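You operate a simulated robot arm through the tools that you are given. There is no shell and no other tool.

Carry out the task below with a simulated two-armed robot. There is one attempt and no reset: what you move stays moved.

TASK
Cool press three to 45 degrees, then lock it with the purple padlock.
Fine: heat off first; then mains off, padlock on, try start once, let the pressure off, lever open.

It is judged by the outcome, as a careful person would: the job done as asked, and still so three seconds after it is handed in. It fails if anything else is knocked over, pushed out of place, dropped, spilled or broken.

THE ROBOT
Two 7-joint arms with two-finger parallel grippers on one trunk, on a base that drives. Base frame: it is fixed to the floor where the robot stands at the start and does not move with it; the origin is under the middle of the robot, x ahead of it, y to its left, z up. Units: m, degrees, N and s.
The left shoulder is at the start at [0.07, 0.188, 1.14], the right one opposite. With the tool pointing down near the work surface each hand reaches from about 0.1 to 0.52 m from the robot's upright axis, wherever it stands, measured 20 degrees to its own side. Places, roughly: diamond mould [0.6, 1.6, 1.2]; hasp on press three [1.4, 1.3, 1]; heat display of press three [1.4, 1.4, 1.5]; heat knob of press four [2.6, 1.6, 1.3]; heat knob of press three [1.4, 1.3, 1.3]; let-off lever of press four [2.8, 1.6, 1.2]; let-off lever of press three [1.6, 1.4, 1.2]; mains switch of press four [2.6, 1.6, 1.2]; mains switch of press three [1.4, 1.3, 1.2]; orange padlock, purple padlock [1.5, 1.25, 0.75]; pressure gauge of press three [1.6, 1.4, 1.4]; start button of press four [2.6, 1.6, 1.4]; start button of press three [1.4, 1.3, 1.4]. Payload 3.91 kg a hand.
Tool frame (each hand has its own): the origin (TCP) lies between the finger pads and is the grasp point; the fingertips stand 0.03 m ahead of it; z points along the fingers, y is the line along which they close. Largest opening 0.11 m; finger width 0.02, thickness 0.01; the body of the gripper, 0.048 by 0.112 m, starts 0.055 m behind the TCP.
Orientation is told as [roll, pitch, yaw] about the base's x, y, z axes, in that order, counted from this pose: with the fingers straight down and closing along the base's y, the tool's x points along the base's -x, its y along +y and its z along -z.

THE INTERFACE
- The arms move only by the tool apply_moves. It takes "left_commands", "right_commands" or both (then of equal length, played together; a hand with none holds still); each is a list of rows, each a list of 3 entries, a list of its own where there are three numbers: the opening in per cent of the stroke, from 0 (shut) to 100 (fully open), then the shift along the base's x, y, z in units of 25 mm (1.0 is 25 mm), then the turn, a rotation vector about the base's x, y, z in units of 5 degrees (1.0 is 5 degrees). In form: [[fingers, [dx, dy, dz], [wx, wy, wz]], ...]. A call has 1 to 20 rows; each row shifts and turns the commanded pose from where the row before left it. A call with a number of a shift or a turn outside -1 to 1 is refused whole. Each row takes 0.2 s and may step no farther than 0.05 m and 8.6 degrees from the row before; otherwise, or with a gripper value out of range, the whole call is refused. A pose out of reach is approached as far as the arm can. The call stops where the force on the tool passes 40 N (or 10 N more than at its start, if that is more) or the arm is blocked; 0.2 s more then pass. The fingers move at their own pace (about 0.072 m/s each) and stop on an object; they squeeze with about 38 N. The grip force told is the motor's: it shows also when the fingers shut on nothing. Time passes only in rows, and 0.2 s behind the last, so rows that do not move let the fingers close. It gives the time, the measured TCP pose, the force on the tool (base axes), the opening and the grip force at its end, in the units of the frame above (readings bear some noise), with the torque about the TCP (base axes, N m) and any sound that the robot's microphone picked up.
- Cameras (640 x 400 px; columns grow to the right, rows downward): "scene" is now at [0.1421, -0.0081, 1.3775]; the picture's right is [-0.08, -1.00, 0.00], its down [-0.48, 0.04, -0.87] and it looks along [0.87, -0.07, -0.49] (base axes); focal length 280 px, centre (320, 200). "left" rides on the left gripper at [0.072, -0.017, -0.103] in its tool frame; the picture's right is [0.23, 0.97, 0.00], its down [-0.76, 0.18, -0.62] and it looks along [-0.61, 0.14, 0.78] (tool axes); focal length 222 px, centre (320, 200). "right" rides on the right gripper at [0.072, 0.017, -0.103] in its tool frame; the picture's right is [-0.23, 0.97, 0.00], its down [-0.76, -0.18, -0.62] and it looks along [-0.61, -0.14, 0.78] (tool axes); focal length 222 px, centre (320, 200). There is no depth. A picture from a camera that has moved, and an enlarged one, comes with that camera's place and axes in the base frame and with its lens.
- snapshot(camera): a new picture of that camera. No time passes.
- raise_lower(by): slides the trunk up (or, below 0, down) by that many m; the arms and the scene camera ride with it, the base frame stays. It gives what a move gives, with no picture.
- base_move(legs): drives the robot by 1 to 6 legs, each [ahead, turn to the left] in m and degrees, along the robot's own axes; the way and the turn of a leg run together, so that a leg with both is an arc; at most 1.5 m and 180 degrees a leg. The arms and the cameras ride along, it lands a little off, and it stops where it bumps. It gives what a move gives.
- turn_head(pan, tilt): turns the head with the scene camera to pan (to the left, within 86 degrees either way) and tilt (down, from -29 to 69), counted from straight ahead of the robot. It gives what a move gives.
- close_up(camera, box): a new picture of the part [left, top, right, bottom] of that camera's present view, enlarged. No time passes.
- job_done(): hands the job in; it is judged then, once.

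Places have to be worked out from the pictures, the camera data and where the tool is seen. Open the grippers and draw the arms clear of the work before you hand the job in, unless the task says otherwise.

The tools are called after ">>>" by a JSON object that holds its "fn" and its "kwargs". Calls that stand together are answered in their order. apply_moves: Moves the arms, as the interface text tells. Its arguments: {"type":"object","properties":{"left_commands":{"type":"array","items":{"type":"array"}},"right_commands":{"type":"array","items":{"type":"array"}}},"required":[]} The other tools are called the same way: raise_lower (by) slides the trunk up or down; base_move (legs) drives the base; turn_head (pan, tilt) turns the head that bears the scene camera; snapshot (camera) takes a picture; close_up (camera, box) takes an enlarged picture of a part of a camera's view; job_done () hands the job in.

At the start:

```text
time: 0.0
left_tcp_pos: [0.3539, 0.1569, 1.1638]
left_tool_rot: [0.0, 0.0, 0.0]
left_force: [0.5, 0.5, -0.7]
left_ft_torque: [-0.01, 0.02, -0.01]
left_finger_gap: 0.1101
left_gripper_force: 0.0
right_tcp_pos: [0.347, -0.1705, 1.1546]
right_tool_rot: [0.1, -0.2, 0.0]
right_force: [0.0, 0.2, -0.6]
right_ft_torque: [0.02, 0.02, 0.01]
right_finger_gap: 0.1098
right_gripper_force: 0.1
trunk travel left (down, up): [-0.65, 0.29]
robot x, y, heading: [0.0003, -0.0013, -0.1]
head pan, tilt: [-4.3, 29.1]
```

scene: 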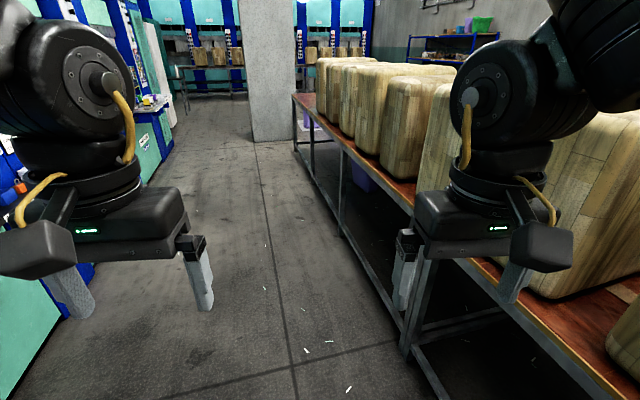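
right: 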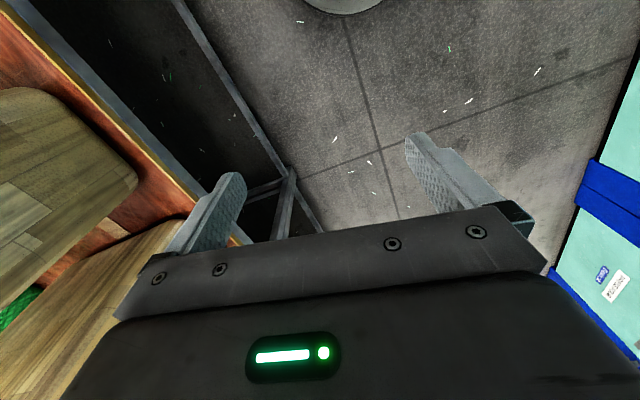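
left: 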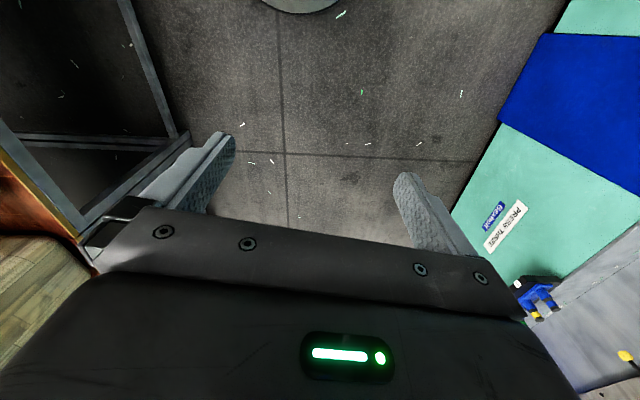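

The first picture shows the presses on the left of the aisle. I turn the head to the left to look at press three.

>>> {"fn": "turn_head", "kwargs": {"pan": 45, "tilt": 10}}

```text
time: 1.2
left_tcp_pos: [0.3541, 0.1561, 1.1649]
left_tool_rot: [0.0, 0.1, 0.0]
left_force: [-0.6, -0.1, -0.1]
left_ft_torque: [-0.01, 0.04, 0.01]
left_finger_gap: 0.11
left_gripper_force: 0.0
right_tcp_pos: [0.3468, -0.1711, 1.1541]
right_tool_rot: [0.1, -0.1, 0.0]
right_force: [-0.5, 0.4, -0.7]
right_ft_torque: [-0.01, -0.02, -0.01]
right_finger_gap: 0.1104
right_gripper_force: 0.1
trunk travel left (down, up): [-0.65, 0.29]
robot x, y, heading: [0.0029, 0.0004, -0.1]
head pan, tilt: [45.0, 10.0]
```

I take a picture from the new head pose.

>>> {"fn": "snapshot", "kwargs": {"camera": "scene"}}

```text
taken
camera scene: at [0.1174, 0.0644, 1.4083], right [0.71, -0.71, 0.0], down [-0.12, -0.12, -0.98], along [0.7, 0.7, -0.17], focal length 280 px, centre (320, 200)
```

scene: 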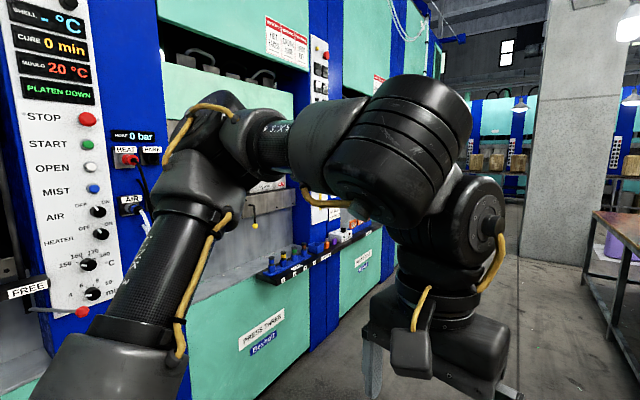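

Press three's body lies around x 0.6–1.2 with its control panel near x 1.4 and a shelf with padlocks below it. I drive up the aisle to stand before that panel and turn to face it from a distance.

>>> {"fn": "base_move", "kwargs": {"legs": [[0, 8], [1.4, 0], [0, 82]]}}

>>> {"fn": "turn_head", "kwargs": {"pan": 0, "tilt": 10}}

>>> {"fn": "snapshot", "kwargs": {"camera": "scene"}}

```text
time: 12.2
left_tcp_pos: [1.2209, 0.5413, 1.1646]
left_tool_rot: [0.0, 0.0, 89.5]
left_force: [0.7, -0.2, 0.2]
left_ft_torque: [-0.01, 0.02, 0.02]
left_finger_gap: 0.11
left_gripper_force: 0.1
right_tcp_pos: [1.5501, 0.5338, 1.1553]
right_tool_rot: [0.1, -0.1, 89.6]
right_force: [-0.1, 0.4, 0.4]
right_ft_torque: [-0.03, 0.05, 0.0]
right_finger_gap: 0.11
right_gripper_force: 0.1
trunk travel left (down, up): [-0.65, 0.29]
robot x, y, heading: [1.3782, 0.1888, 89.6]
head pan, tilt: [45.0, 10.0]
```

```text
time: 13.3
left_tcp_pos: [1.2228, 0.5424, 1.1643]
left_tool_rot: [0.0, 0.1, 89.5]
left_force: [-1.0, -0.7, 0.3]
left_ft_torque: [0.0, 0.02, -0.01]
left_finger_gap: 0.11
left_gripper_force: 0.1
right_tcp_pos: [1.5497, 0.534, 1.155]
right_tool_rot: [0.2, -0.1, 89.4]
right_force: [0.0, 0.8, 0.5]
right_ft_torque: [0.02, 0.02, 0.02]
right_finger_gap: 0.11
right_gripper_force: 0.0
trunk travel left (down, up): [-0.65, 0.29]
robot x, y, heading: [1.3785, 0.188, 89.6]
head pan, tilt: [0.0, 10.0]
```

```text
taken
camera scene: at [1.3791, 0.3293, 1.4084], right [1.0, -0.01, 0.0], down [0.0, -0.17, -0.98], along [0.01, 0.98, -0.17], focal length 280 px, centre (320, 200)
```

scene: 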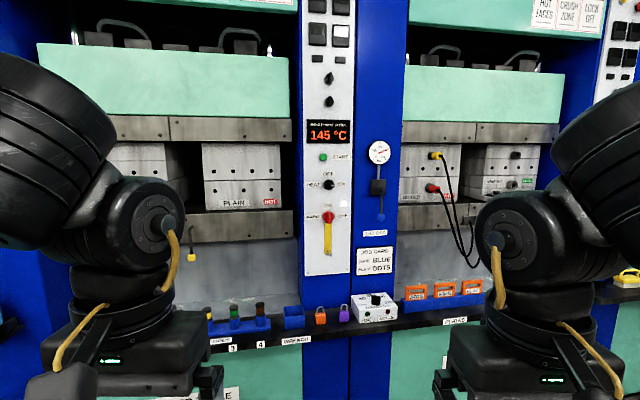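

The panel is right ahead, with the display at 145 °C, knobs and the padlocks on the shelf. I enlarge the parts.

>>> {"fn": "close_up", "kwargs": {"camera": "scene", "box": [290, 110, 420, 190]}}

>>> {"fn": "close_up", "kwargs": {"camera": "scene", "box": [290, 180, 420, 262]}}

>>> {"fn": "close_up", "kwargs": {"camera": "scene", "box": [190, 260, 510, 400]}}

>>> {"fn": "close_up", "kwargs": {"camera": "scene", "box": [290, 0, 420, 110]}}

```text
4.92 times, centred on (355, 150) of scene
camera zoom: at [1.3791, 0.3293, 1.4084], right [1.0, -0.01, 0.0], down [0.0, -0.17, -0.98], along [0.01, 0.98, -0.17], focal length 1381 px, centre (148, 446)
```

zoom: 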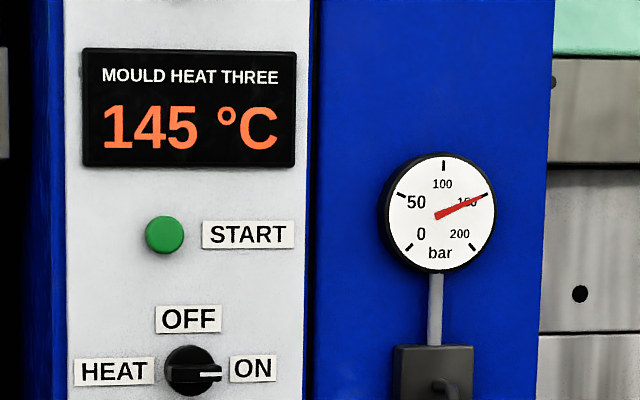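

```text
4.88 times, centred on (355, 221) of scene
camera zoom: at [1.3791, 0.3293, 1.4084], right [1.0, -0.01, 0.0], down [0.0, -0.17, -0.98], along [0.01, 0.98, -0.17], focal length 1368 px, centre (149, 98)
```

zoom: 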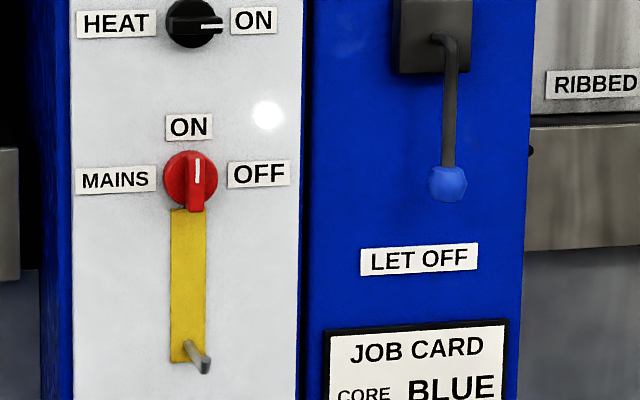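

```text
2.00 times, centred on (350, 330) of scene
camera zoom: at [1.3791, 0.3293, 1.4084], right [1.0, -0.01, 0.0], down [0.0, -0.17, -0.98], along [0.01, 0.98, -0.17], focal length 561 px, centre (260, -60)
```

zoom: 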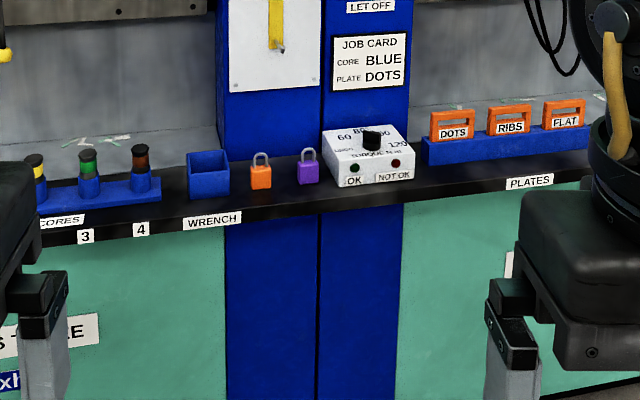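

```text
3.64 times, centred on (355, 55) of scene
camera zoom: at [1.3791, 0.3293, 1.4084], right [1.0, -0.01, 0.0], down [0.0, -0.17, -0.98], along [0.01, 0.98, -0.17], focal length 1020 px, centre (193, 727)
```

zoom: 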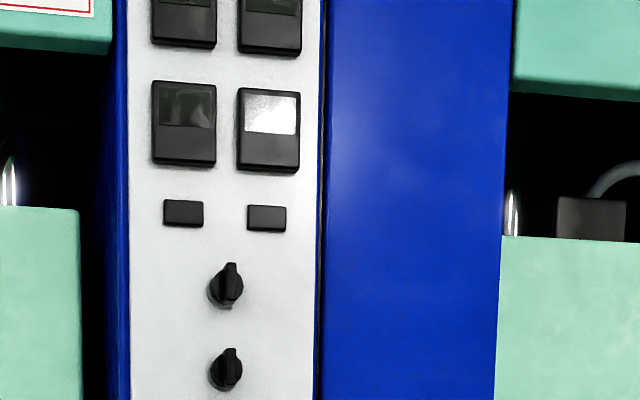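

Press three reads 145 °C, gauge about 150 bar, heat ON (pointer right), mains ON (pointer up), a yellow hasp bar with a peg below, and the purple padlock right of the orange one. For depth by parallax I lower the trunk and look again.

>>> {"fn": "raise_lower", "kwargs": {"by": -0.3}}

>>> {"fn": "snapshot", "kwargs": {"camera": "scene"}}

>>> {"fn": "close_up", "kwargs": {"camera": "scene", "box": [290, 40, 420, 122]}}

>>> {"fn": "close_up", "kwargs": {"camera": "scene", "box": [290, 120, 420, 202]}}

>>> {"fn": "close_up", "kwargs": {"camera": "scene", "box": [270, 185, 400, 267]}}

```text
time: 16.3
left_tcp_pos: [1.2212, 0.5415, 0.8646]
left_tool_rot: [0.1, 0.0, 89.6]
left_force: [-0.1, -0.4, -0.3]
left_ft_torque: [0.01, 0.01, 0.02]
left_finger_gap: 0.1099
left_gripper_force: 0.0
right_tcp_pos: [1.5505, 0.533, 0.8557]
right_tool_rot: [0.0, -0.1, 89.6]
right_force: [0.4, -1.0, 0.9]
right_ft_torque: [0.01, 0.01, 0.0]
right_finger_gap: 0.11
right_gripper_force: 0.0
trunk travel left (down, up): [-0.35, 0.59]
robot x, y, heading: [1.375, 0.1869, 89.5]
head pan, tilt: [0.0, 10.0]
```

```text
taken
camera scene: at [1.3792, 0.3292, 1.1084], right [1.0, -0.01, 0.0], down [0.0, -0.17, -0.98], along [0.01, 0.98, -0.17], focal length 280 px, centre (320, 200)
```

scene: 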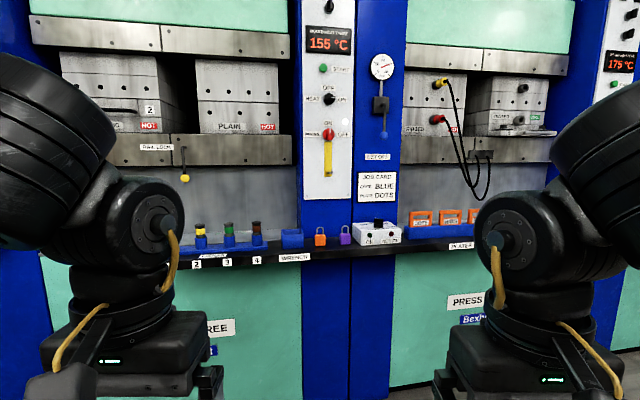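

```text
4.88 times, centred on (355, 81) of scene
camera zoom: at [1.3792, 0.3292, 1.1084], right [1.0, -0.01, 0.0], down [0.0, -0.17, -0.98], along [0.01, 0.98, -0.17], focal length 1368 px, centre (149, 780)
```

zoom: 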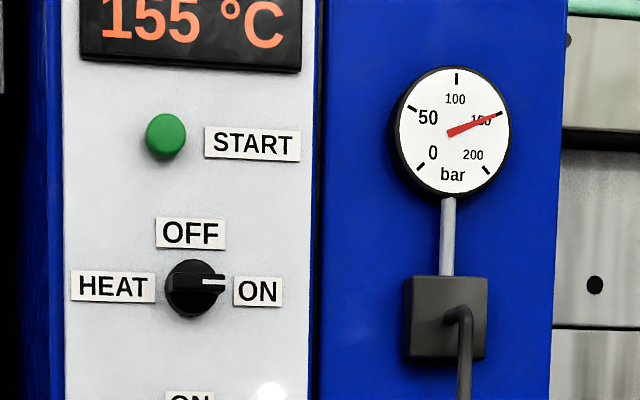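

```text
4.88 times, centred on (355, 161) of scene
camera zoom: at [1.3792, 0.3292, 1.1084], right [1.0, -0.01, 0.0], down [0.0, -0.17, -0.98], along [0.01, 0.98, -0.17], focal length 1368 px, centre (149, 390)
```

zoom: 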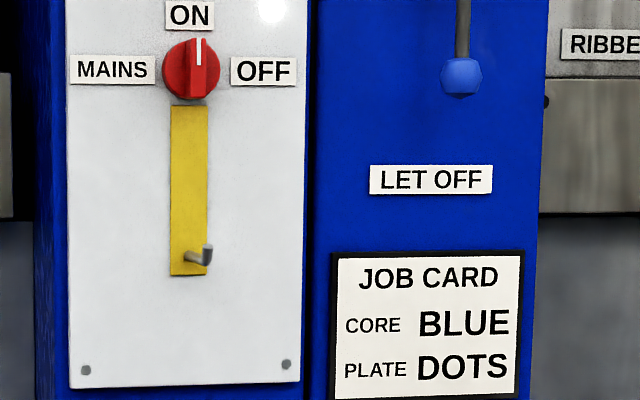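

```text
4.88 times, centred on (335, 226) of scene
camera zoom: at [1.3792, 0.3292, 1.1084], right [1.0, -0.01, 0.0], down [0.0, -0.17, -0.98], along [0.01, 0.98, -0.17], focal length 1368 px, centre (247, 73)
```

zoom: 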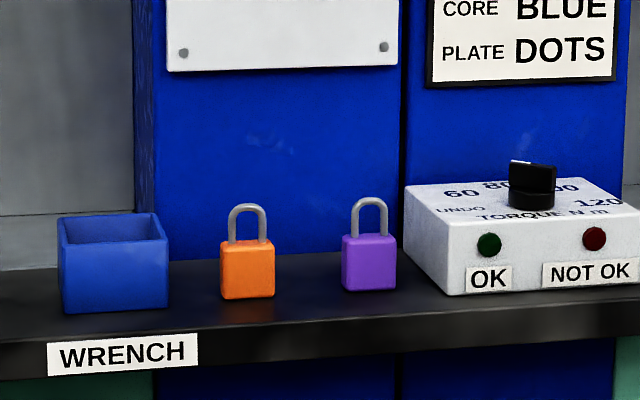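

Parallax puts the heat knob at about [1.42, 1.35, 1.285], mains [1.42, 1.354, 1.165], hook tip [1.43, 1.295, 1.035], and the purple padlock at [1.475, 1.27, 0.80]. I raise the trunk again and drive 0.5 m closer, hands still well short of the panel.

>>> {"fn": "raise_lower", "kwargs": {"by": 0.3}}

>>> {"fn": "base_move", "kwargs": {"legs": [[0.5, 0]]}}

>>> {"fn": "snapshot", "kwargs": {"camera": "scene"}}

>>> {"fn": "snapshot", "kwargs": {"camera": "right"}}

```text
time: 19.3
left_tcp_pos: [1.2231, 0.5433, 1.1648]
left_tool_rot: [0.0, -0.1, 89.5]
left_force: [-0.1, -0.4, 0.7]
left_ft_torque: [-0.01, -0.01, 0.01]
left_finger_gap: 0.1101
left_gripper_force: 0.0
right_tcp_pos: [1.5503, 0.5325, 1.1551]
right_tool_rot: [0.1, -0.1, 89.5]
right_force: [-0.1, -0.4, 0.0]
right_ft_torque: [-0.01, -0.01, 0.0]
right_finger_gap: 0.1102
right_gripper_force: 0.1
trunk travel left (down, up): [-0.65, 0.29]
robot x, y, heading: [1.3769, 0.1858, 89.4]
head pan, tilt: [0.0, 10.0]
```

```text
time: 22.2
left_tcp_pos: [1.2268, 1.0313, 1.1643]
left_tool_rot: [0.0, -0.1, 89.6]
left_force: [-0.7, 0.5, -0.3]
left_ft_torque: [-0.02, 0.0, -0.03]
left_finger_gap: 0.1101
left_gripper_force: 0.1
right_tcp_pos: [1.5548, 1.0222, 1.1549]
right_tool_rot: [0.0, -0.1, 89.5]
right_force: [0.6, -0.3, 0.4]
right_ft_torque: [0.0, -0.02, 0.0]
right_finger_gap: 0.1098
right_gripper_force: 0.0
trunk travel left (down, up): [-0.65, 0.29]
robot x, y, heading: [1.3824, 0.676, 89.2]
head pan, tilt: [0.0, 10.0]
```

```text
taken
camera scene: at [1.3839, 0.8178, 1.4084], right [1.0, -0.01, 0.0], down [0.0, -0.17, -0.98], along [0.01, 0.98, -0.17], focal length 280 px, centre (320, 200)
```

scene: 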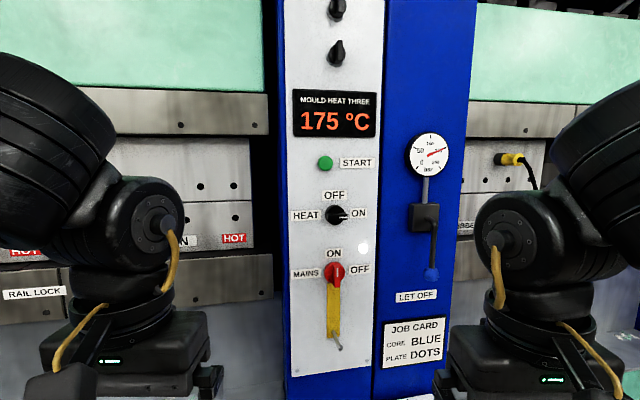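

```text
taken
camera right: at [1.5367, 0.9487, 1.2568], right [-0.97, 0.24, 0.0], down [0.19, 0.76, 0.62], along [0.15, 0.61, -0.78], focal length 222 px, centre (320, 200)
```

right: 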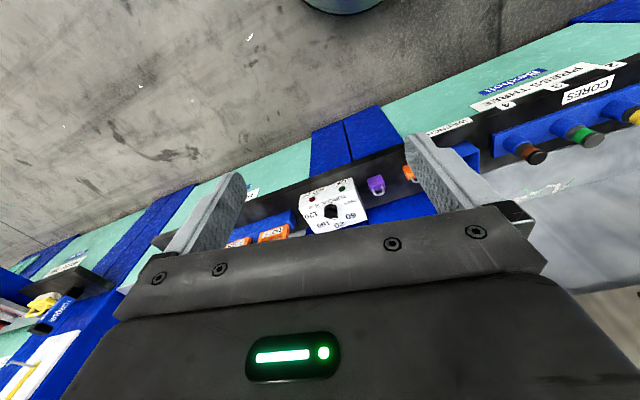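

The base landed at y 0.676 and the display now reads 175 °C. I take close-ups to refine the knob, hook and lever places.

>>> {"fn": "close_up", "kwargs": {"camera": "scene", "box": [280, 145, 380, 245]}}

>>> {"fn": "close_up", "kwargs": {"camera": "scene", "box": [280, 245, 400, 365]}}

>>> {"fn": "close_up", "kwargs": {"camera": "scene", "box": [380, 120, 480, 310]}}

```text
4.00 times, centred on (330, 195) of scene
camera zoom: at [1.3839, 0.8178, 1.4084], right [1.0, -0.01, 0.0], down [0.0, -0.17, -0.98], along [0.01, 0.98, -0.17], focal length 1122 px, centre (280, 220)
```

zoom: 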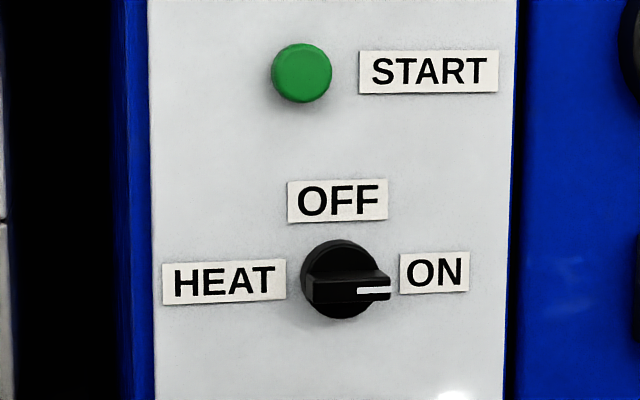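

```text
3.33 times, centred on (340, 305) of scene
camera zoom: at [1.3839, 0.8178, 1.4084], right [1.0, -0.01, 0.0], down [0.0, -0.17, -0.98], along [0.01, 0.98, -0.17], focal length 935 px, centre (253, -150)
```

zoom: 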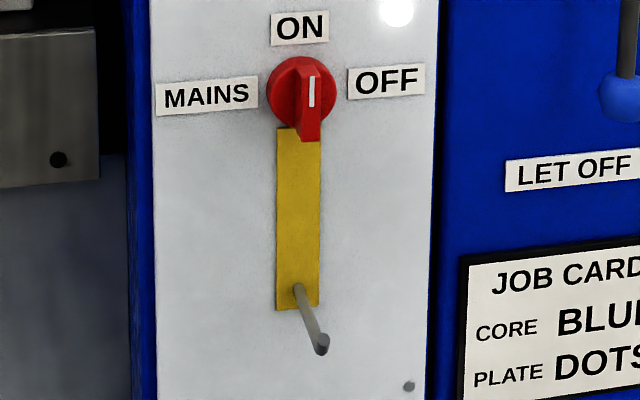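

```text
2.11 times, centred on (430, 215) of scene
camera zoom: at [1.3839, 0.8178, 1.4084], right [1.0, -0.01, 0.0], down [0.0, -0.17, -0.98], along [0.01, 0.98, -0.17], focal length 591 px, centre (88, 168)
```

zoom: 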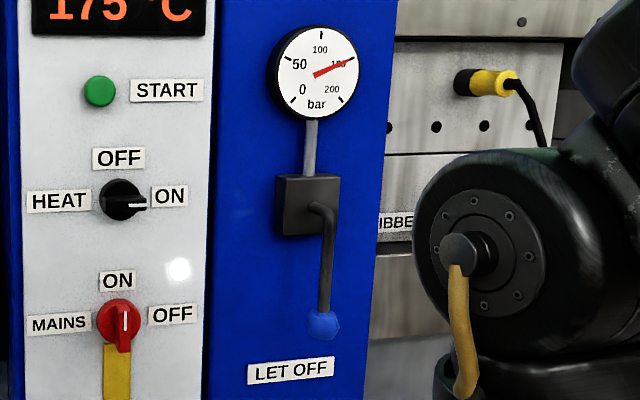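

The heat knob's grip bar lies horizontally at about [1.421, 1.335, 1.285]. I bring the right tool from pointing down to pointing at the panel while moving towards a spot in front of the knob.

>>> {"fn": "apply_moves", "kwargs": {"right_commands": [[100, [-0.298, 0.22, 0.289], [1, 0, 0]], [100, [-0.298, 0.22, 0.289], [1, 0, 0]], [100, [-0.298, 0.22, 0.289], [1, 0, 0]], [100, [-0.298, 0.22, 0.289], [1, 0, 0]], [100, [-0.298, 0.22, 0.289], [1, 0, 0]], [100, [-0.298, 0.22, 0.289], [1, 0, 0]], [100, [-0.298, 0.22, 0.289], [1, 0, 0]], [100, [-0.298, 0.22, 0.289], [1, 0, 0]], [100, [-0.298, 0.22, 0.289], [1, 0, 0]], [100, [-0.298, 0.22, 0.289], [1, 0, 0]], [100, [-0.298, 0.22, 0.289], [1, 0, 0]], [100, [-0.298, 0.22, 0.289], [1, 0, 0]], [100, [-0.298, 0.22, 0.289], [1, 0, 0]], [100, [-0.298, 0.22, 0.289], [1, 0, 0]], [100, [-0.298, 0.22, 0.289], [1, 0, 0]], [100, [-0.298, 0.22, 0.289], [1, 0, 0]], [100, [-0.298, 0.22, 0.289], [1, 0, 0]], [100, [-0.298, 0.22, 0.289], [1, 0, 0]]]}}

>>> {"fn": "snapshot", "kwargs": {"camera": "scene"}}

>>> {"fn": "snapshot", "kwargs": {"camera": "right"}}

```text
time: 26.0
left_tcp_pos: [1.2254, 1.0312, 1.1655]
left_tool_rot: [-0.1, -0.1, 89.5]
left_force: [-0.3, 0.3, -0.4]
left_ft_torque: [-0.01, 0.01, -0.01]
left_finger_gap: 0.1101
left_gripper_force: 0.0
right_tcp_pos: [1.4198, 1.1228, 1.2849]
right_tool_rot: [110.1, -89.5, -20.0]
right_force: [0.8, -0.4, 0.7]
right_ft_torque: [0.01, 0.0, -0.01]
right_finger_gap: 0.1099
right_gripper_force: 0.0
trunk travel left (down, up): [-0.65, 0.29]
robot x, y, heading: [1.3816, 0.6741, 89.7]
head pan, tilt: [0.0, 10.0]
```

```text
taken
camera scene: at [1.382, 0.818, 1.4084], right [1.0, -0.01, 0.0], down [0.0, -0.17, -0.98], along [0.01, 0.98, -0.17], focal length 280 px, centre (320, 200)
```

scene: 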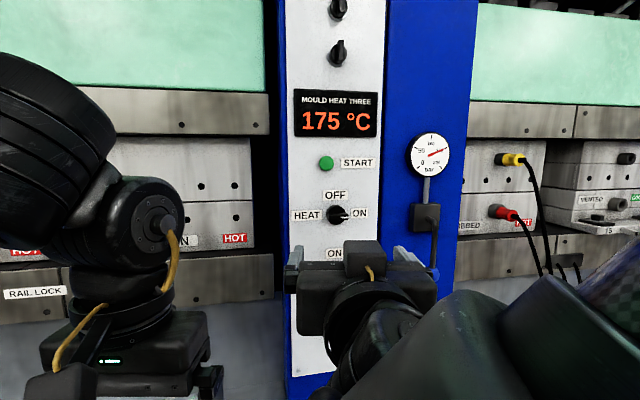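

```text
taken
camera right: at [1.4015, 1.0184, 1.2109], right [-0.97, 0.0, 0.24], down [0.19, -0.62, 0.76], along [0.14, 0.78, 0.61], focal length 222 px, centre (320, 200)
```

right: 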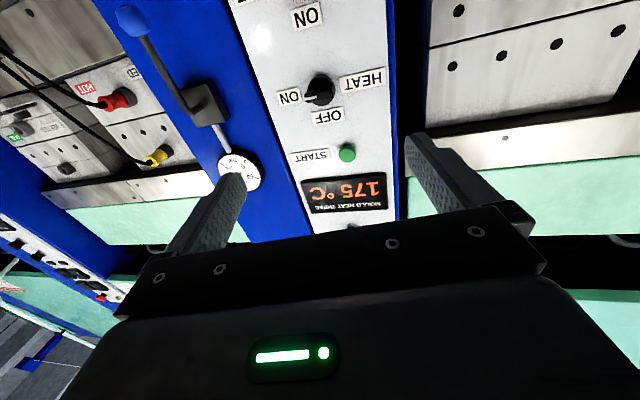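

The tool points at the panel at the knob's x and z. I now turn it 90° about y so that the fingers close vertically, and half close the fingers.

>>> {"fn": "apply_moves", "kwargs": {"right_commands": [[60, [0, 0, 0], [0, 1, 0]], [60, [0, 0, 0], [0, 1, 0]], [60, [0, 0, 0], [0, 1, 0]], [60, [0, 0, 0], [0, 1, 0]], [60, [0, 0, 0], [0, 1, 0]], [60, [0, 0, 0], [0, 1, 0]], [60, [0, 0, 0], [0, 1, 0]], [60, [0, 0, 0], [0, 1, 0]], [60, [0, 0, 0], [0, 1, 0]], [60, [0, 0, 0], [0, 1, 0]], [60, [0, 0, 0], [0, 1, 0]], [60, [0, 0, 0], [0, 1, 0]], [60, [0, 0, 0], [0, 1, 0]], [60, [0, 0, 0], [0, 1, 0]], [60, [0, 0, 0], [0, 1, 0]], [60, [0, 0, 0], [0, 1, 0]], [60, [0, 0, 0], [0, 1, 0]], [60, [0, 0, 0], [0, 1, 0]]]}}

>>> {"fn": "snapshot", "kwargs": {"camera": "scene"}}

>>> {"fn": "snapshot", "kwargs": {"camera": "right"}}

```text
time: 29.8
left_tcp_pos: [1.228, 1.031, 1.1636]
left_tool_rot: [0.0, 0.0, 89.4]
left_force: [0.3, -1.0, 0.1]
left_ft_torque: [-0.01, 0.0, -0.03]
left_finger_gap: 0.1098
left_gripper_force: 0.1
right_tcp_pos: [1.4206, 1.1219, 1.2841]
right_tool_rot: [90.1, 0.6, -0.2]
right_force: [0.0, 0.3, -0.3]
right_ft_torque: [0.0, 0.02, 0.0]
right_finger_gap: 0.0657
right_gripper_force: 0.1
trunk travel left (down, up): [-0.65, 0.29]
robot x, y, heading: [1.3806, 0.6783, 89.3]
head pan, tilt: [0.0, 10.0]
```

```text
taken
camera scene: at [1.3837, 0.8182, 1.4084], right [1.0, -0.01, 0.0], down [0.0, -0.17, -0.98], along [0.01, 0.98, -0.17], focal length 280 px, centre (320, 200)
```

scene: 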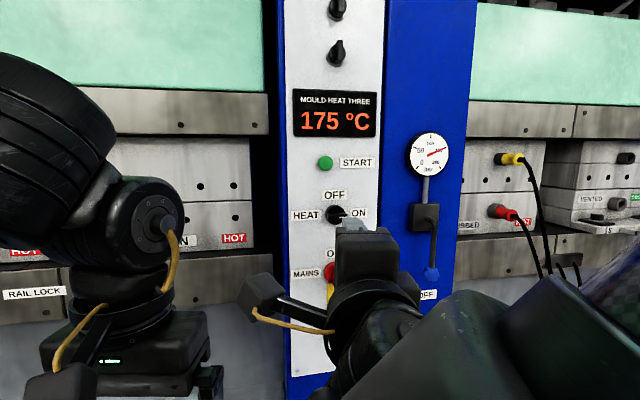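

```text
taken
camera right: at [1.3481, 1.0179, 1.3012], right [0.24, 0.0, 0.97], down [0.76, -0.62, -0.19], along [0.61, 0.78, -0.15], focal length 222 px, centre (320, 200)
```

right: 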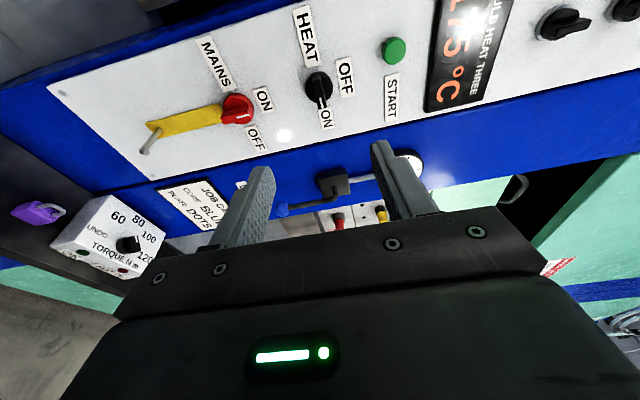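

The right camera agrees: the knob's bar is at about [1.415–1.42, 1.335, 1.285], between the finger planes. I advance 0.15 m and look.

>>> {"fn": "apply_moves", "kwargs": {"right_commands": [[60, [0, 1, 0.02], [0, 0, 0]], [60, [0, 1, 0.02], [0, 0, 0]], [60, [0, 1, 0.02], [0, 0, 0]], [60, [0, 1, 0], [0, 0, 0]], [60, [0, 1, 0], [0, 0, 0]], [60, [0, 1, 0], [0, 0, 0]]]}}

>>> {"fn": "snapshot", "kwargs": {"camera": "right"}}

>>> {"fn": "close_up", "kwargs": {"camera": "scene", "box": [270, 80, 400, 240]}}

```text
time: 31.2
left_tcp_pos: [1.2285, 1.0326, 1.1638]
left_tool_rot: [0.0, 0.0, 89.5]
left_force: [0.5, 0.3, -0.2]
left_ft_torque: [-0.04, 0.02, -0.01]
left_finger_gap: 0.11
left_gripper_force: 0.0
right_tcp_pos: [1.4201, 1.2741, 1.2836]
right_tool_rot: [90.0, 0.5, -0.1]
right_force: [-0.1, 0.2, 0.8]
right_ft_torque: [0.04, 0.03, -0.02]
right_finger_gap: 0.0659
right_gripper_force: 0.0
trunk travel left (down, up): [-0.65, 0.29]
robot x, y, heading: [1.3818, 0.6741, 89.3]
head pan, tilt: [0.0, 10.0]
```

```text
taken
camera right: at [1.3476, 1.1706, 1.3001], right [0.24, 0.0, 0.97], down [0.76, -0.62, -0.18], along [0.61, 0.78, -0.15], focal length 222 px, centre (320, 200)
```

right: 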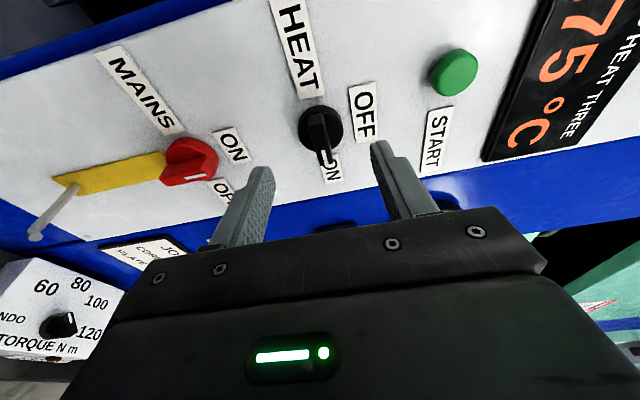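

```text
2.50 times, centred on (335, 160) of scene
camera zoom: at [1.3842, 0.82, 1.4081], right [1.0, -0.01, 0.0], down [0.0, -0.18, -0.98], along [0.01, 0.98, -0.18], focal length 701 px, centre (282, 300)
```

zoom: 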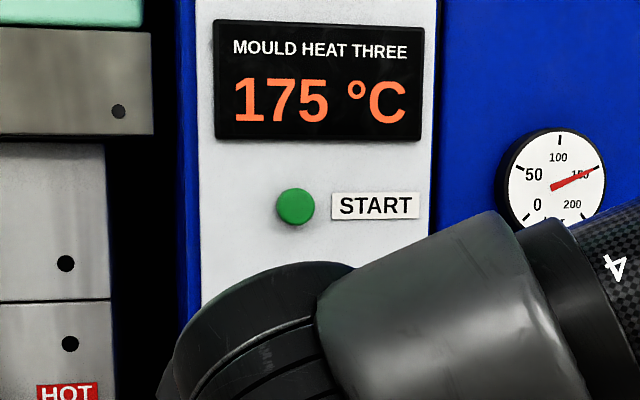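

The fingers straddle the knob's bar; I go another 0.025 m and check the tips against it.

>>> {"fn": "apply_moves", "kwargs": {"right_commands": [[60, [-0.1, 0.5, 0.1], [0, 0, 0]], [60, [-0.1, 0.5, 0], [0, 0, 0]]]}}

>>> {"fn": "snapshot", "kwargs": {"camera": "right"}}

```text
time: 31.8
left_tcp_pos: [1.227, 1.0327, 1.1645]
left_tool_rot: [0.0, 0.2, 89.5]
left_force: [-0.2, -0.7, -0.4]
left_ft_torque: [-0.05, -0.02, 0.0]
left_finger_gap: 0.1099
left_gripper_force: 0.1
right_tcp_pos: [1.4154, 1.297, 1.2866]
right_tool_rot: [90.1, 0.5, -0.1]
right_force: [0.5, -0.6, 0.4]
right_ft_torque: [-0.04, 0.01, 0.0]
right_finger_gap: 0.0657
right_gripper_force: 0.0
trunk travel left (down, up): [-0.65, 0.29]
robot x, y, heading: [1.3774, 0.6782, 89.4]
head pan, tilt: [0.0, 10.0]
```

```text
taken
camera right: at [1.342, 1.1935, 1.3033], right [0.24, 0.0, 0.97], down [0.76, -0.62, -0.19], along [0.61, 0.78, -0.15], focal length 222 px, centre (320, 200)
```

right: 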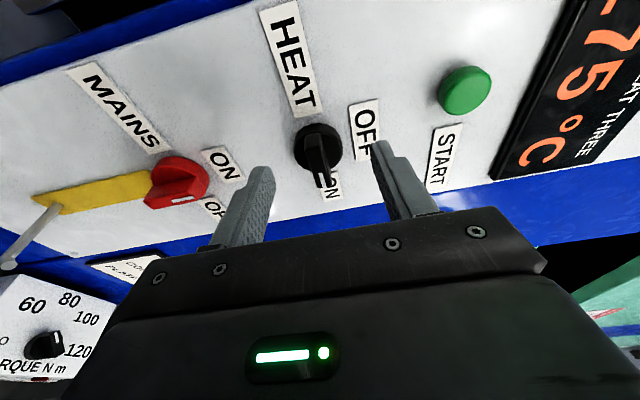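

The bar's face works out at y ≈ 1.34, so the tips (1.327) need about 0.02 m more. I advance gently and close on it.

>>> {"fn": "apply_moves", "kwargs": {"right_commands": [[60, [0.1, 0.4, 0], [0, 0, 0]], [60, [0.1, 0.4, 0], [0, 0, 0]]]}}

>>> {"fn": "snapshot", "kwargs": {"camera": "right"}}

```text
time: 32.4
left_tcp_pos: [1.2284, 1.031, 1.1642]
left_tool_rot: [0.0, 0.1, 89.5]
left_force: [0.2, 0.0, -0.5]
left_ft_torque: [-0.01, 0.02, 0.04]
left_finger_gap: 0.1103
left_gripper_force: 0.0
right_tcp_pos: [1.4202, 1.3181, 1.287]
right_tool_rot: [90.1, 0.4, -0.1]
right_force: [-0.4, 0.7, 0.0]
right_ft_torque: [0.0, 0.0, -0.01]
right_finger_gap: 0.0661
right_gripper_force: 0.1
trunk travel left (down, up): [-0.65, 0.29]
robot x, y, heading: [1.3814, 0.6738, 89.4]
head pan, tilt: [0.0, 10.0]
```

```text
taken
camera right: at [1.3472, 1.2135, 1.3037], right [0.24, 0.0, 0.97], down [0.76, -0.62, -0.19], along [0.61, 0.78, -0.15], focal length 222 px, centre (320, 200)
```

right: 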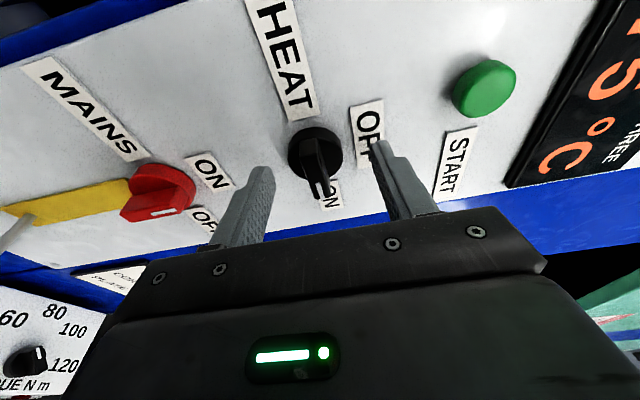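

The bar's middle now lies between the fingertips, with no contact force. I close on it.

>>> {"fn": "apply_moves", "kwargs": {"right_commands": [[30, [0, 0, 0], [0, 0, 0]], [0, [0, 0, 0], [0, 0, 0]], [0, [0, 0, 0], [0, 0, 0]], [0, [0, 0, 0], [0, 0, 0]]]}}

>>> {"fn": "snapshot", "kwargs": {"camera": "right"}}

```text
time: 33.4
left_tcp_pos: [1.2278, 1.0295, 1.1638]
left_tool_rot: [0.0, -0.2, 89.5]
left_force: [-0.3, -0.4, -0.3]
left_ft_torque: [0.03, -0.05, -0.01]
left_finger_gap: 0.1102
left_gripper_force: 0.0
right_tcp_pos: [1.4202, 1.3152, 1.2853]
right_tool_rot: [89.7, 0.5, 0.0]
right_force: [1.2, -22.8, -32.3]
right_ft_torque: [0.0, -0.3, -0.32]
right_finger_gap: 0.0116
right_gripper_force: 45.1
trunk travel left (down, up): [-0.65, 0.29]
robot x, y, heading: [1.3809, 0.674, 89.4]
head pan, tilt: [0.0, 10.0]
```

```text
taken
camera right: at [1.347, 1.2111, 1.3019], right [0.23, 0.0, 0.97], down [0.76, -0.62, -0.18], along [0.61, 0.78, -0.15], focal length 222 px, centre (320, 200)
```

right: 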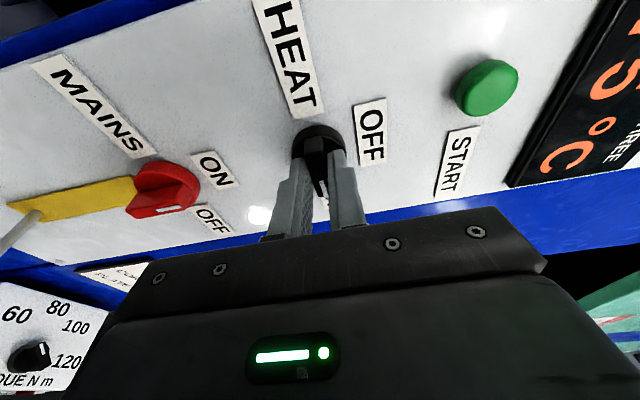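

The bar is gripped (gap 11.6 mm), with some side force from a 2 mm offset. I relax the command by moving slightly down and back.

>>> {"fn": "apply_moves", "kwargs": {"right_commands": [[0, [0, -0.1, -0.07], [0, 0, 0]], [0, [0, 0, 0], [0, 0, 0]]]}}

```text
time: 34.0
left_tcp_pos: [1.2269, 1.0315, 1.1642]
left_tool_rot: [0.0, -0.1, 89.5]
left_force: [-0.3, -1.2, -0.3]
left_ft_torque: [-0.02, 0.03, -0.02]
left_finger_gap: 0.1096
left_gripper_force: 0.1
right_tcp_pos: [1.4207, 1.3154, 1.2854]
right_tool_rot: [89.9, 0.5, -0.1]
right_force: [-0.1, -13.5, -27.9]
right_ft_torque: [-0.73, -0.42, 1.22]
right_finger_gap: 0.0121
right_gripper_force: 45.2
trunk travel left (down, up): [-0.65, 0.29]
robot x, y, heading: [1.38, 0.6745, 89.4]
head pan, tilt: [0.0, 10.0]
```

The side force is still -28 N in z; I ease down and back a little more.

>>> {"fn": "apply_moves", "kwargs": {"right_commands": [[0, [0, -0.1, -0.15], [0, 0, 0]], [0, [0, 0, -0.1], [0, 0, 0]]]}}

```text
time: 34.6
left_tcp_pos: [1.2241, 1.0341, 1.1641]
left_tool_rot: [-0.1, 0.0, 89.5]
left_force: [-0.2, -0.2, -1.0]
left_ft_torque: [0.0, 0.01, -0.01]
left_finger_gap: 0.1099
left_gripper_force: 0.1
right_tcp_pos: [1.4209, 1.3144, 1.285]
right_tool_rot: [90.7, 0.7, -0.1]
right_force: [-6.1, 24.2, 22.9]
right_ft_torque: [-0.31, -0.6, 0.94]
right_finger_gap: 0.0116
right_gripper_force: 45.4
trunk travel left (down, up): [-0.65, 0.29]
robot x, y, heading: [1.3793, 0.68, 89.3]
head pan, tilt: [0.0, 10.0]
```

The force reversed, so the neutral point lies between; I shift back half and begin turning the knob counter-clockwise (-y) towards OFF.

>>> {"fn": "apply_moves", "kwargs": {"right_commands": [[0, [0, 0.06, 0.11], [0, 0, 0]], [0, [0, 0, 0], [0, -1, 0]], [0, [0, 0, 0], [0, -1, 0]], [0, [0, 0, 0], [0, -1, 0]], [0, [0, 0, 0], [0, -1, 0]]]}}

>>> {"fn": "snapshot", "kwargs": {"camera": "right"}}

```text
time: 35.5
left_tcp_pos: [1.2261, 1.0332, 1.1621]
left_tool_rot: [-0.1, 0.0, 89.4]
left_force: [0.2, -0.4, 0.1]
left_ft_torque: [-0.03, -0.02, -0.02]
left_finger_gap: 0.1102
left_gripper_force: 0.1
right_tcp_pos: [1.4193, 1.3143, 1.284]
right_tool_rot: [90.8, -10.9, -0.2]
right_force: [-4.3, 11.4, 3.4]
right_ft_torque: [0.94, 0.16, -0.24]
right_finger_gap: 0.0121
right_gripper_force: 44.2
trunk travel left (down, up): [-0.65, 0.29]
robot x, y, heading: [1.3794, 0.6784, 89.5]
head pan, tilt: [0.0, 10.0]
stopped in row 4 (right hand): the force on the tool passed its limit at 45 N (the readings are from after the stop); the commanded pose is now the measured one
```

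```text
taken
camera right: at [1.3449, 1.2107, 1.2856], right [0.04, -0.01, 1.0], down [0.78, -0.62, -0.04], along [0.62, 0.78, -0.02], focal length 222 px, centre (320, 200)
```

right: 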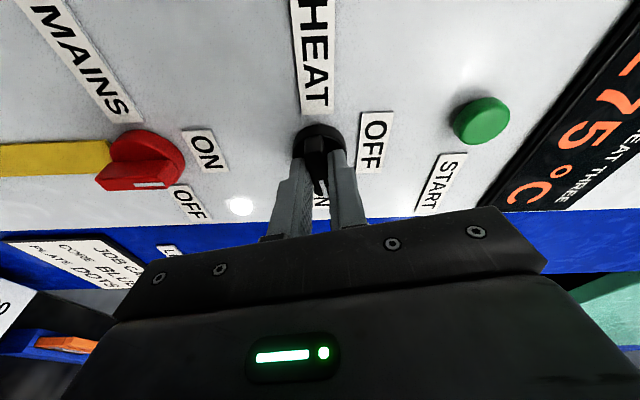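

The knob turned about 11° before the force limit reset the command. I continue turning in the same sense.

>>> {"fn": "apply_moves", "kwargs": {"right_commands": [[0, [0, 0, 0], [0, -0.8, 0]], [0, [0, 0, 0], [0, -0.8, 0]], [0, [0, 0, 0], [0, -0.8, 0]], [0, [0, 0, 0], [0, -0.8, 0]], [0, [0, 0, 0], [0, -0.8, 0]], [0, [0, 0, 0], [0, -0.8, 0]]]}}

```text
time: 36.9
left_tcp_pos: [1.2257, 1.0328, 1.1637]
left_tool_rot: [-0.1, 0.1, 89.6]
left_force: [-0.5, 0.3, -0.9]
left_ft_torque: [-0.05, -0.01, 0.0]
left_finger_gap: 0.1101
left_gripper_force: 0.0
right_tcp_pos: [1.4204, 1.3143, 1.2856]
right_tool_rot: [90.7, -34.9, -0.3]
right_force: [-5.6, 8.5, 2.1]
right_ft_torque: [1.19, 0.25, -0.02]
right_finger_gap: 0.0131
right_gripper_force: 45.0
trunk travel left (down, up): [-0.65, 0.29]
robot x, y, heading: [1.3799, 0.6737, 89.3]
head pan, tilt: [0.0, 10.0]
```

It turns smoothly now with small force. I go on for the rest of the 90°.

>>> {"fn": "apply_moves", "kwargs": {"right_commands": [[0, [0, 0, 0], [0, -0.8, 0]], [0, [0, 0, 0], [0, -0.8, 0]], [0, [0, 0, 0], [0, -0.8, 0]], [0, [0, 0, 0], [0, -0.8, 0]], [0, [0, 0, 0], [0, -0.8, 0]], [0, [0, 0, 0], [0, -0.8, 0]], [0, [0, 0, 0], [0, -0.8, 0]], [0, [0, 0, 0], [0, -0.8, 0]], [0, [0, 0, 0], [0, -0.8, 0]], [0, [0, 0, 0], [0, -0.8, 0]], [0, [0, 0, 0], [0, -0.8, 0]], [0, [0, 0, 0], [0, -0.8, 0]], [0, [0, 0, 0], [0, -0.8, 0]]]}}

>>> {"fn": "snapshot", "kwargs": {"camera": "right"}}

>>> {"fn": "snapshot", "kwargs": {"camera": "scene"}}

```text
time: 39.7
left_tcp_pos: [1.2262, 1.0323, 1.1637]
left_tool_rot: [-0.1, 0.0, 89.4]
left_force: [0.3, -0.7, 0.4]
left_ft_torque: [-0.01, -0.02, -0.02]
left_finger_gap: 0.1101
left_gripper_force: 0.0
right_tcp_pos: [1.4196, 1.3119, 1.2858]
right_tool_rot: [94.7, -87.1, -4.2]
right_force: [-6.9, 7.8, 7.0]
right_ft_torque: [1.17, 0.16, 0.61]
right_finger_gap: 0.0141
right_gripper_force: 44.9
trunk travel left (down, up): [-0.65, 0.29]
robot x, y, heading: [1.383, 0.6754, 89.5]
head pan, tilt: [0.0, 10.0]
```

```text
taken
camera right: at [1.3999, 1.2089, 1.2124], right [-0.96, -0.01, 0.28], down [0.22, -0.62, 0.75], along [0.16, 0.78, 0.6], focal length 222 px, centre (320, 200)
```

right: 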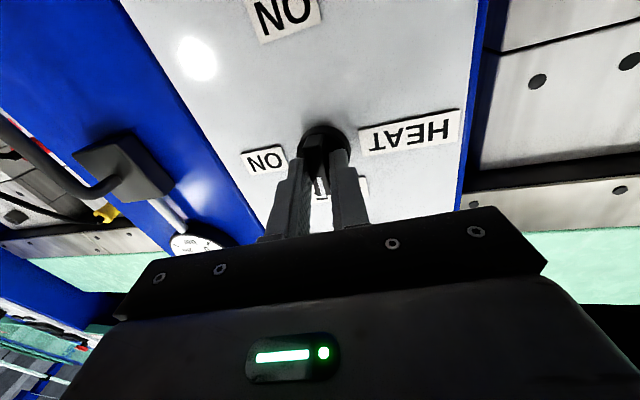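

```text
taken
camera scene: at [1.3817, 0.819, 1.4083], right [1.0, -0.01, 0.0], down [0.0, -0.17, -0.98], along [0.01, 0.98, -0.17], focal length 280 px, centre (320, 200)
```

scene: 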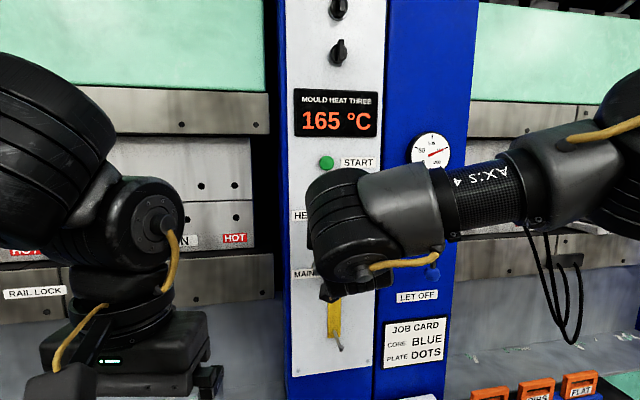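

The display drops to 165 °C, so the heat is going off. I give a few more degrees to reach the stop, then open and draw back.

>>> {"fn": "apply_moves", "kwargs": {"right_commands": [[0, [0, 0, 0], [0, -0.6, 0]], [0, [0, 0, 0], [0, 0, 0]], [60, [0, 0, 0], [0, 0, 0]], [60, [0, 0, 0], [0, 0, 0]], [60, [0, -1, 0], [0, 0, 0]], [60, [0, -1, 0], [0, 0, 0]], [60, [0, -1, 0], [0, 0, 0]], [60, [0, -1, 0], [0, 0, 0]]]}}

>>> {"fn": "snapshot", "kwargs": {"camera": "right"}}

>>> {"fn": "snapshot", "kwargs": {"camera": "scene"}}

```text
time: 41.5
left_tcp_pos: [1.2262, 1.0301, 1.1651]
left_tool_rot: [0.0, -0.1, 89.5]
left_force: [-0.4, 0.4, 0.5]
left_ft_torque: [0.0, -0.04, -0.01]
left_finger_gap: 0.1102
left_gripper_force: 0.1
right_tcp_pos: [1.4229, 1.2104, 1.2839]
right_tool_rot: [160.2, -89.8, -69.7]
right_force: [-0.2, -1.0, -0.7]
right_ft_torque: [-0.01, 0.0, -0.03]
right_finger_gap: 0.066
right_gripper_force: 0.1
trunk travel left (down, up): [-0.65, 0.29]
robot x, y, heading: [1.3807, 0.6767, 89.3]
head pan, tilt: [0.0, 10.0]
```

```text
taken
camera right: at [1.4056, 1.1068, 1.2104], right [-0.97, -0.01, 0.23], down [0.18, -0.63, 0.76], along [0.14, 0.78, 0.61], focal length 222 px, centre (320, 200)
```

right: 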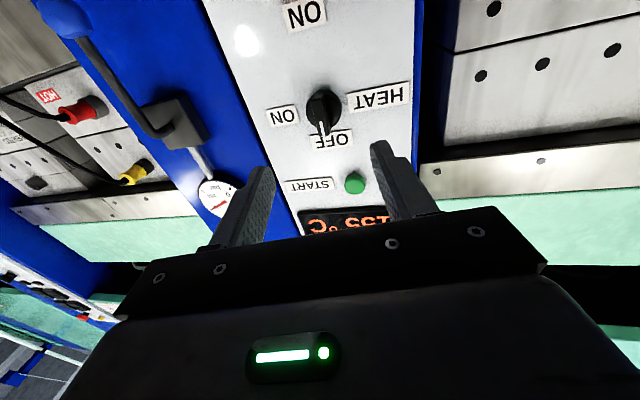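

```text
taken
camera scene: at [1.383, 0.8162, 1.4086], right [1.0, -0.01, 0.0], down [0.0, -0.17, -0.99], along [0.01, 0.98, -0.17], focal length 280 px, centre (320, 200)
```

scene: 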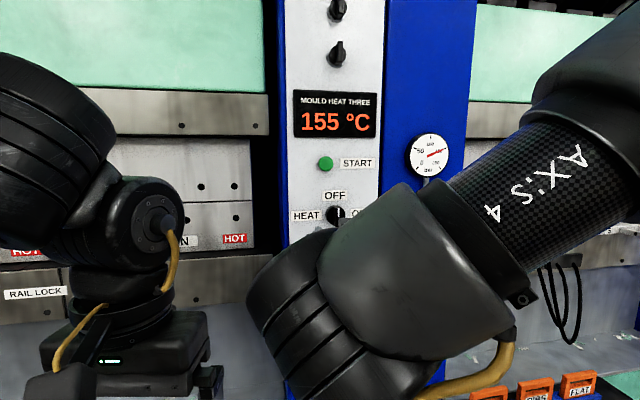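

The heat pointer is at OFF and the display reads 155 °C and falling. While it cools, I bring the hand down in front of the mains switch, without touching it.

>>> {"fn": "apply_moves", "kwargs": {"right_commands": [[60, [0, 0, -1], [0, 0, 0]], [60, [0, 0, -1], [0, 0, 0]], [60, [0, 0, -1], [0, 0, 0]], [60, [0, 0, -1], [0, 0, 0]], [60, [-0.1, 0, -0.75], [0, 0, 0]]]}}

>>> {"fn": "snapshot", "kwargs": {"camera": "right"}}

>>> {"fn": "snapshot", "kwargs": {"camera": "scene"}}

```text
time: 42.9
left_tcp_pos: [1.2269, 1.0312, 1.1641]
left_tool_rot: [0.0, 0.0, 89.5]
left_force: [-0.9, 0.3, 0.4]
left_ft_torque: [0.02, -0.05, -0.01]
left_finger_gap: 0.1102
left_gripper_force: 0.0
right_tcp_pos: [1.4503, 1.2348, 1.2157]
right_tool_rot: [105.9, -84.5, -17.6]
right_force: [-0.2, -0.8, 0.6]
right_ft_torque: [0.03, 0.01, -0.03]
right_finger_gap: 0.066
right_gripper_force: 0.1
right hand out of reach, approached as far as the arm can: row 4, 5
trunk travel left (down, up): [-0.65, 0.29]
robot x, y, heading: [1.3813, 0.6773, 89.5]
head pan, tilt: [0.0, 10.0]
stopped in row 5 (right hand): the arm was blocked; the commanded pose is now the measured one
```

```text
taken
camera right: at [1.4238, 1.1344, 1.1421], right [-0.95, 0.02, 0.32], down [0.23, -0.65, 0.73], along [0.22, 0.76, 0.61], focal length 222 px, centre (320, 200)
```

right: 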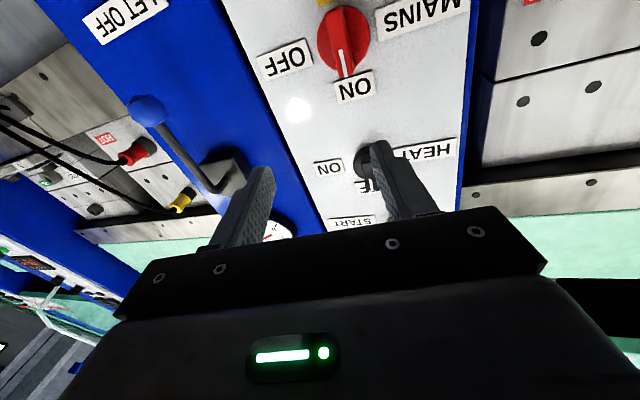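

```text
taken
camera scene: at [1.3839, 0.8175, 1.4085], right [1.0, -0.01, 0.0], down [0.0, -0.17, -0.98], along [0.01, 0.98, -0.17], focal length 280 px, centre (320, 200)
```

scene: 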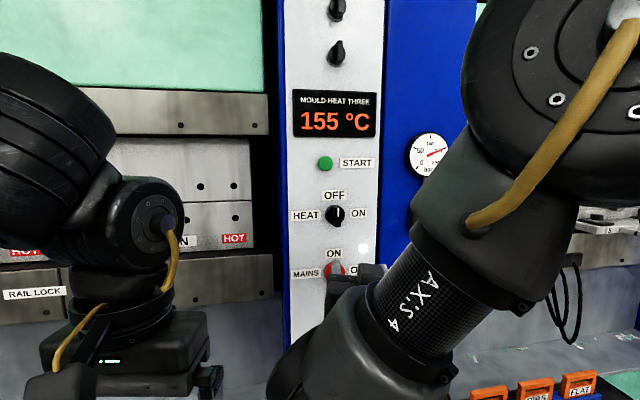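

The arm met a joint limit at this low height, so it is better to lower the trunk and keep the arm's pose that worked. I first bring the hand back to its former pose, drawn a little back.

>>> {"fn": "apply_moves", "kwargs": {"right_commands": [[60, [-0.29, -0.35, 0.69], [-0.07, -0.24, 0.095]], [60, [-0.29, -0.35, 0.69], [-0.07, -0.24, 0.095]], [60, [-0.29, -0.35, 0.69], [-0.07, -0.24, 0.095]], [60, [-0.29, -0.35, 0.69], [-0.07, -0.24, 0.095]]]}}

>>> {"fn": "raise_lower", "kwargs": {"by": -0.12}}

>>> {"fn": "snapshot", "kwargs": {"camera": "right"}}

>>> {"fn": "snapshot", "kwargs": {"camera": "scene"}}

```text
time: 43.9
left_tcp_pos: [1.2282, 1.0311, 1.1643]
left_tool_rot: [0.0, -0.1, 89.5]
left_force: [0.5, -0.4, 0.4]
left_ft_torque: [0.03, -0.01, 0.01]
left_finger_gap: 0.1098
left_gripper_force: 0.1
right_tcp_pos: [1.4205, 1.2002, 1.2812]
right_tool_rot: [-124.4, -90.0, -145.1]
right_force: [-1.2, -0.2, -1.1]
right_ft_torque: [0.01, -0.01, 0.02]
right_finger_gap: 0.0659
right_gripper_force: 0.1
trunk travel left (down, up): [-0.65, 0.29]
robot x, y, heading: [1.3809, 0.6792, 89.1]
head pan, tilt: [0.0, 10.0]
```

```text
time: 45.4
left_tcp_pos: [1.2265, 1.0308, 1.0447]
left_tool_rot: [0.1, 0.0, 89.5]
left_force: [-0.3, 0.4, 0.2]
left_ft_torque: [0.0, 0.0, 0.03]
left_finger_gap: 0.11
left_gripper_force: 0.0
right_tcp_pos: [1.4203, 1.2025, 1.1622]
right_tool_rot: [143.5, -90.0, -53.1]
right_force: [-1.2, -0.2, 0.1]
right_ft_torque: [0.03, -0.01, 0.0]
right_finger_gap: 0.0657
right_gripper_force: 0.2
trunk travel left (down, up): [-0.53, 0.41]
robot x, y, heading: [1.3802, 0.6745, 89.5]
head pan, tilt: [0.0, 10.0]
```

```text
taken
camera right: at [1.4029, 1.0975, 1.0889], right [-0.97, -0.01, 0.23], down [0.18, -0.62, 0.76], along [0.14, 0.78, 0.61], focal length 222 px, centre (320, 200)
```

right: 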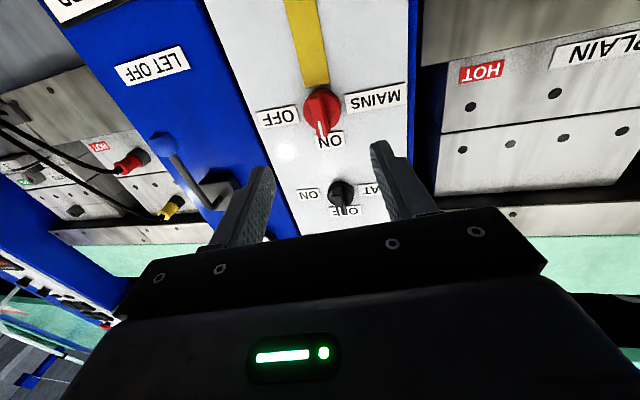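

```text
taken
camera scene: at [1.3836, 0.818, 1.2884], right [1.0, -0.01, 0.0], down [0.0, -0.17, -0.98], along [0.01, 0.98, -0.17], focal length 280 px, centre (320, 200)
```

scene: 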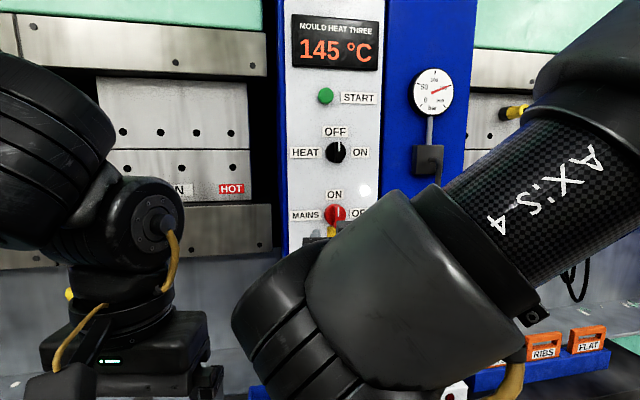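

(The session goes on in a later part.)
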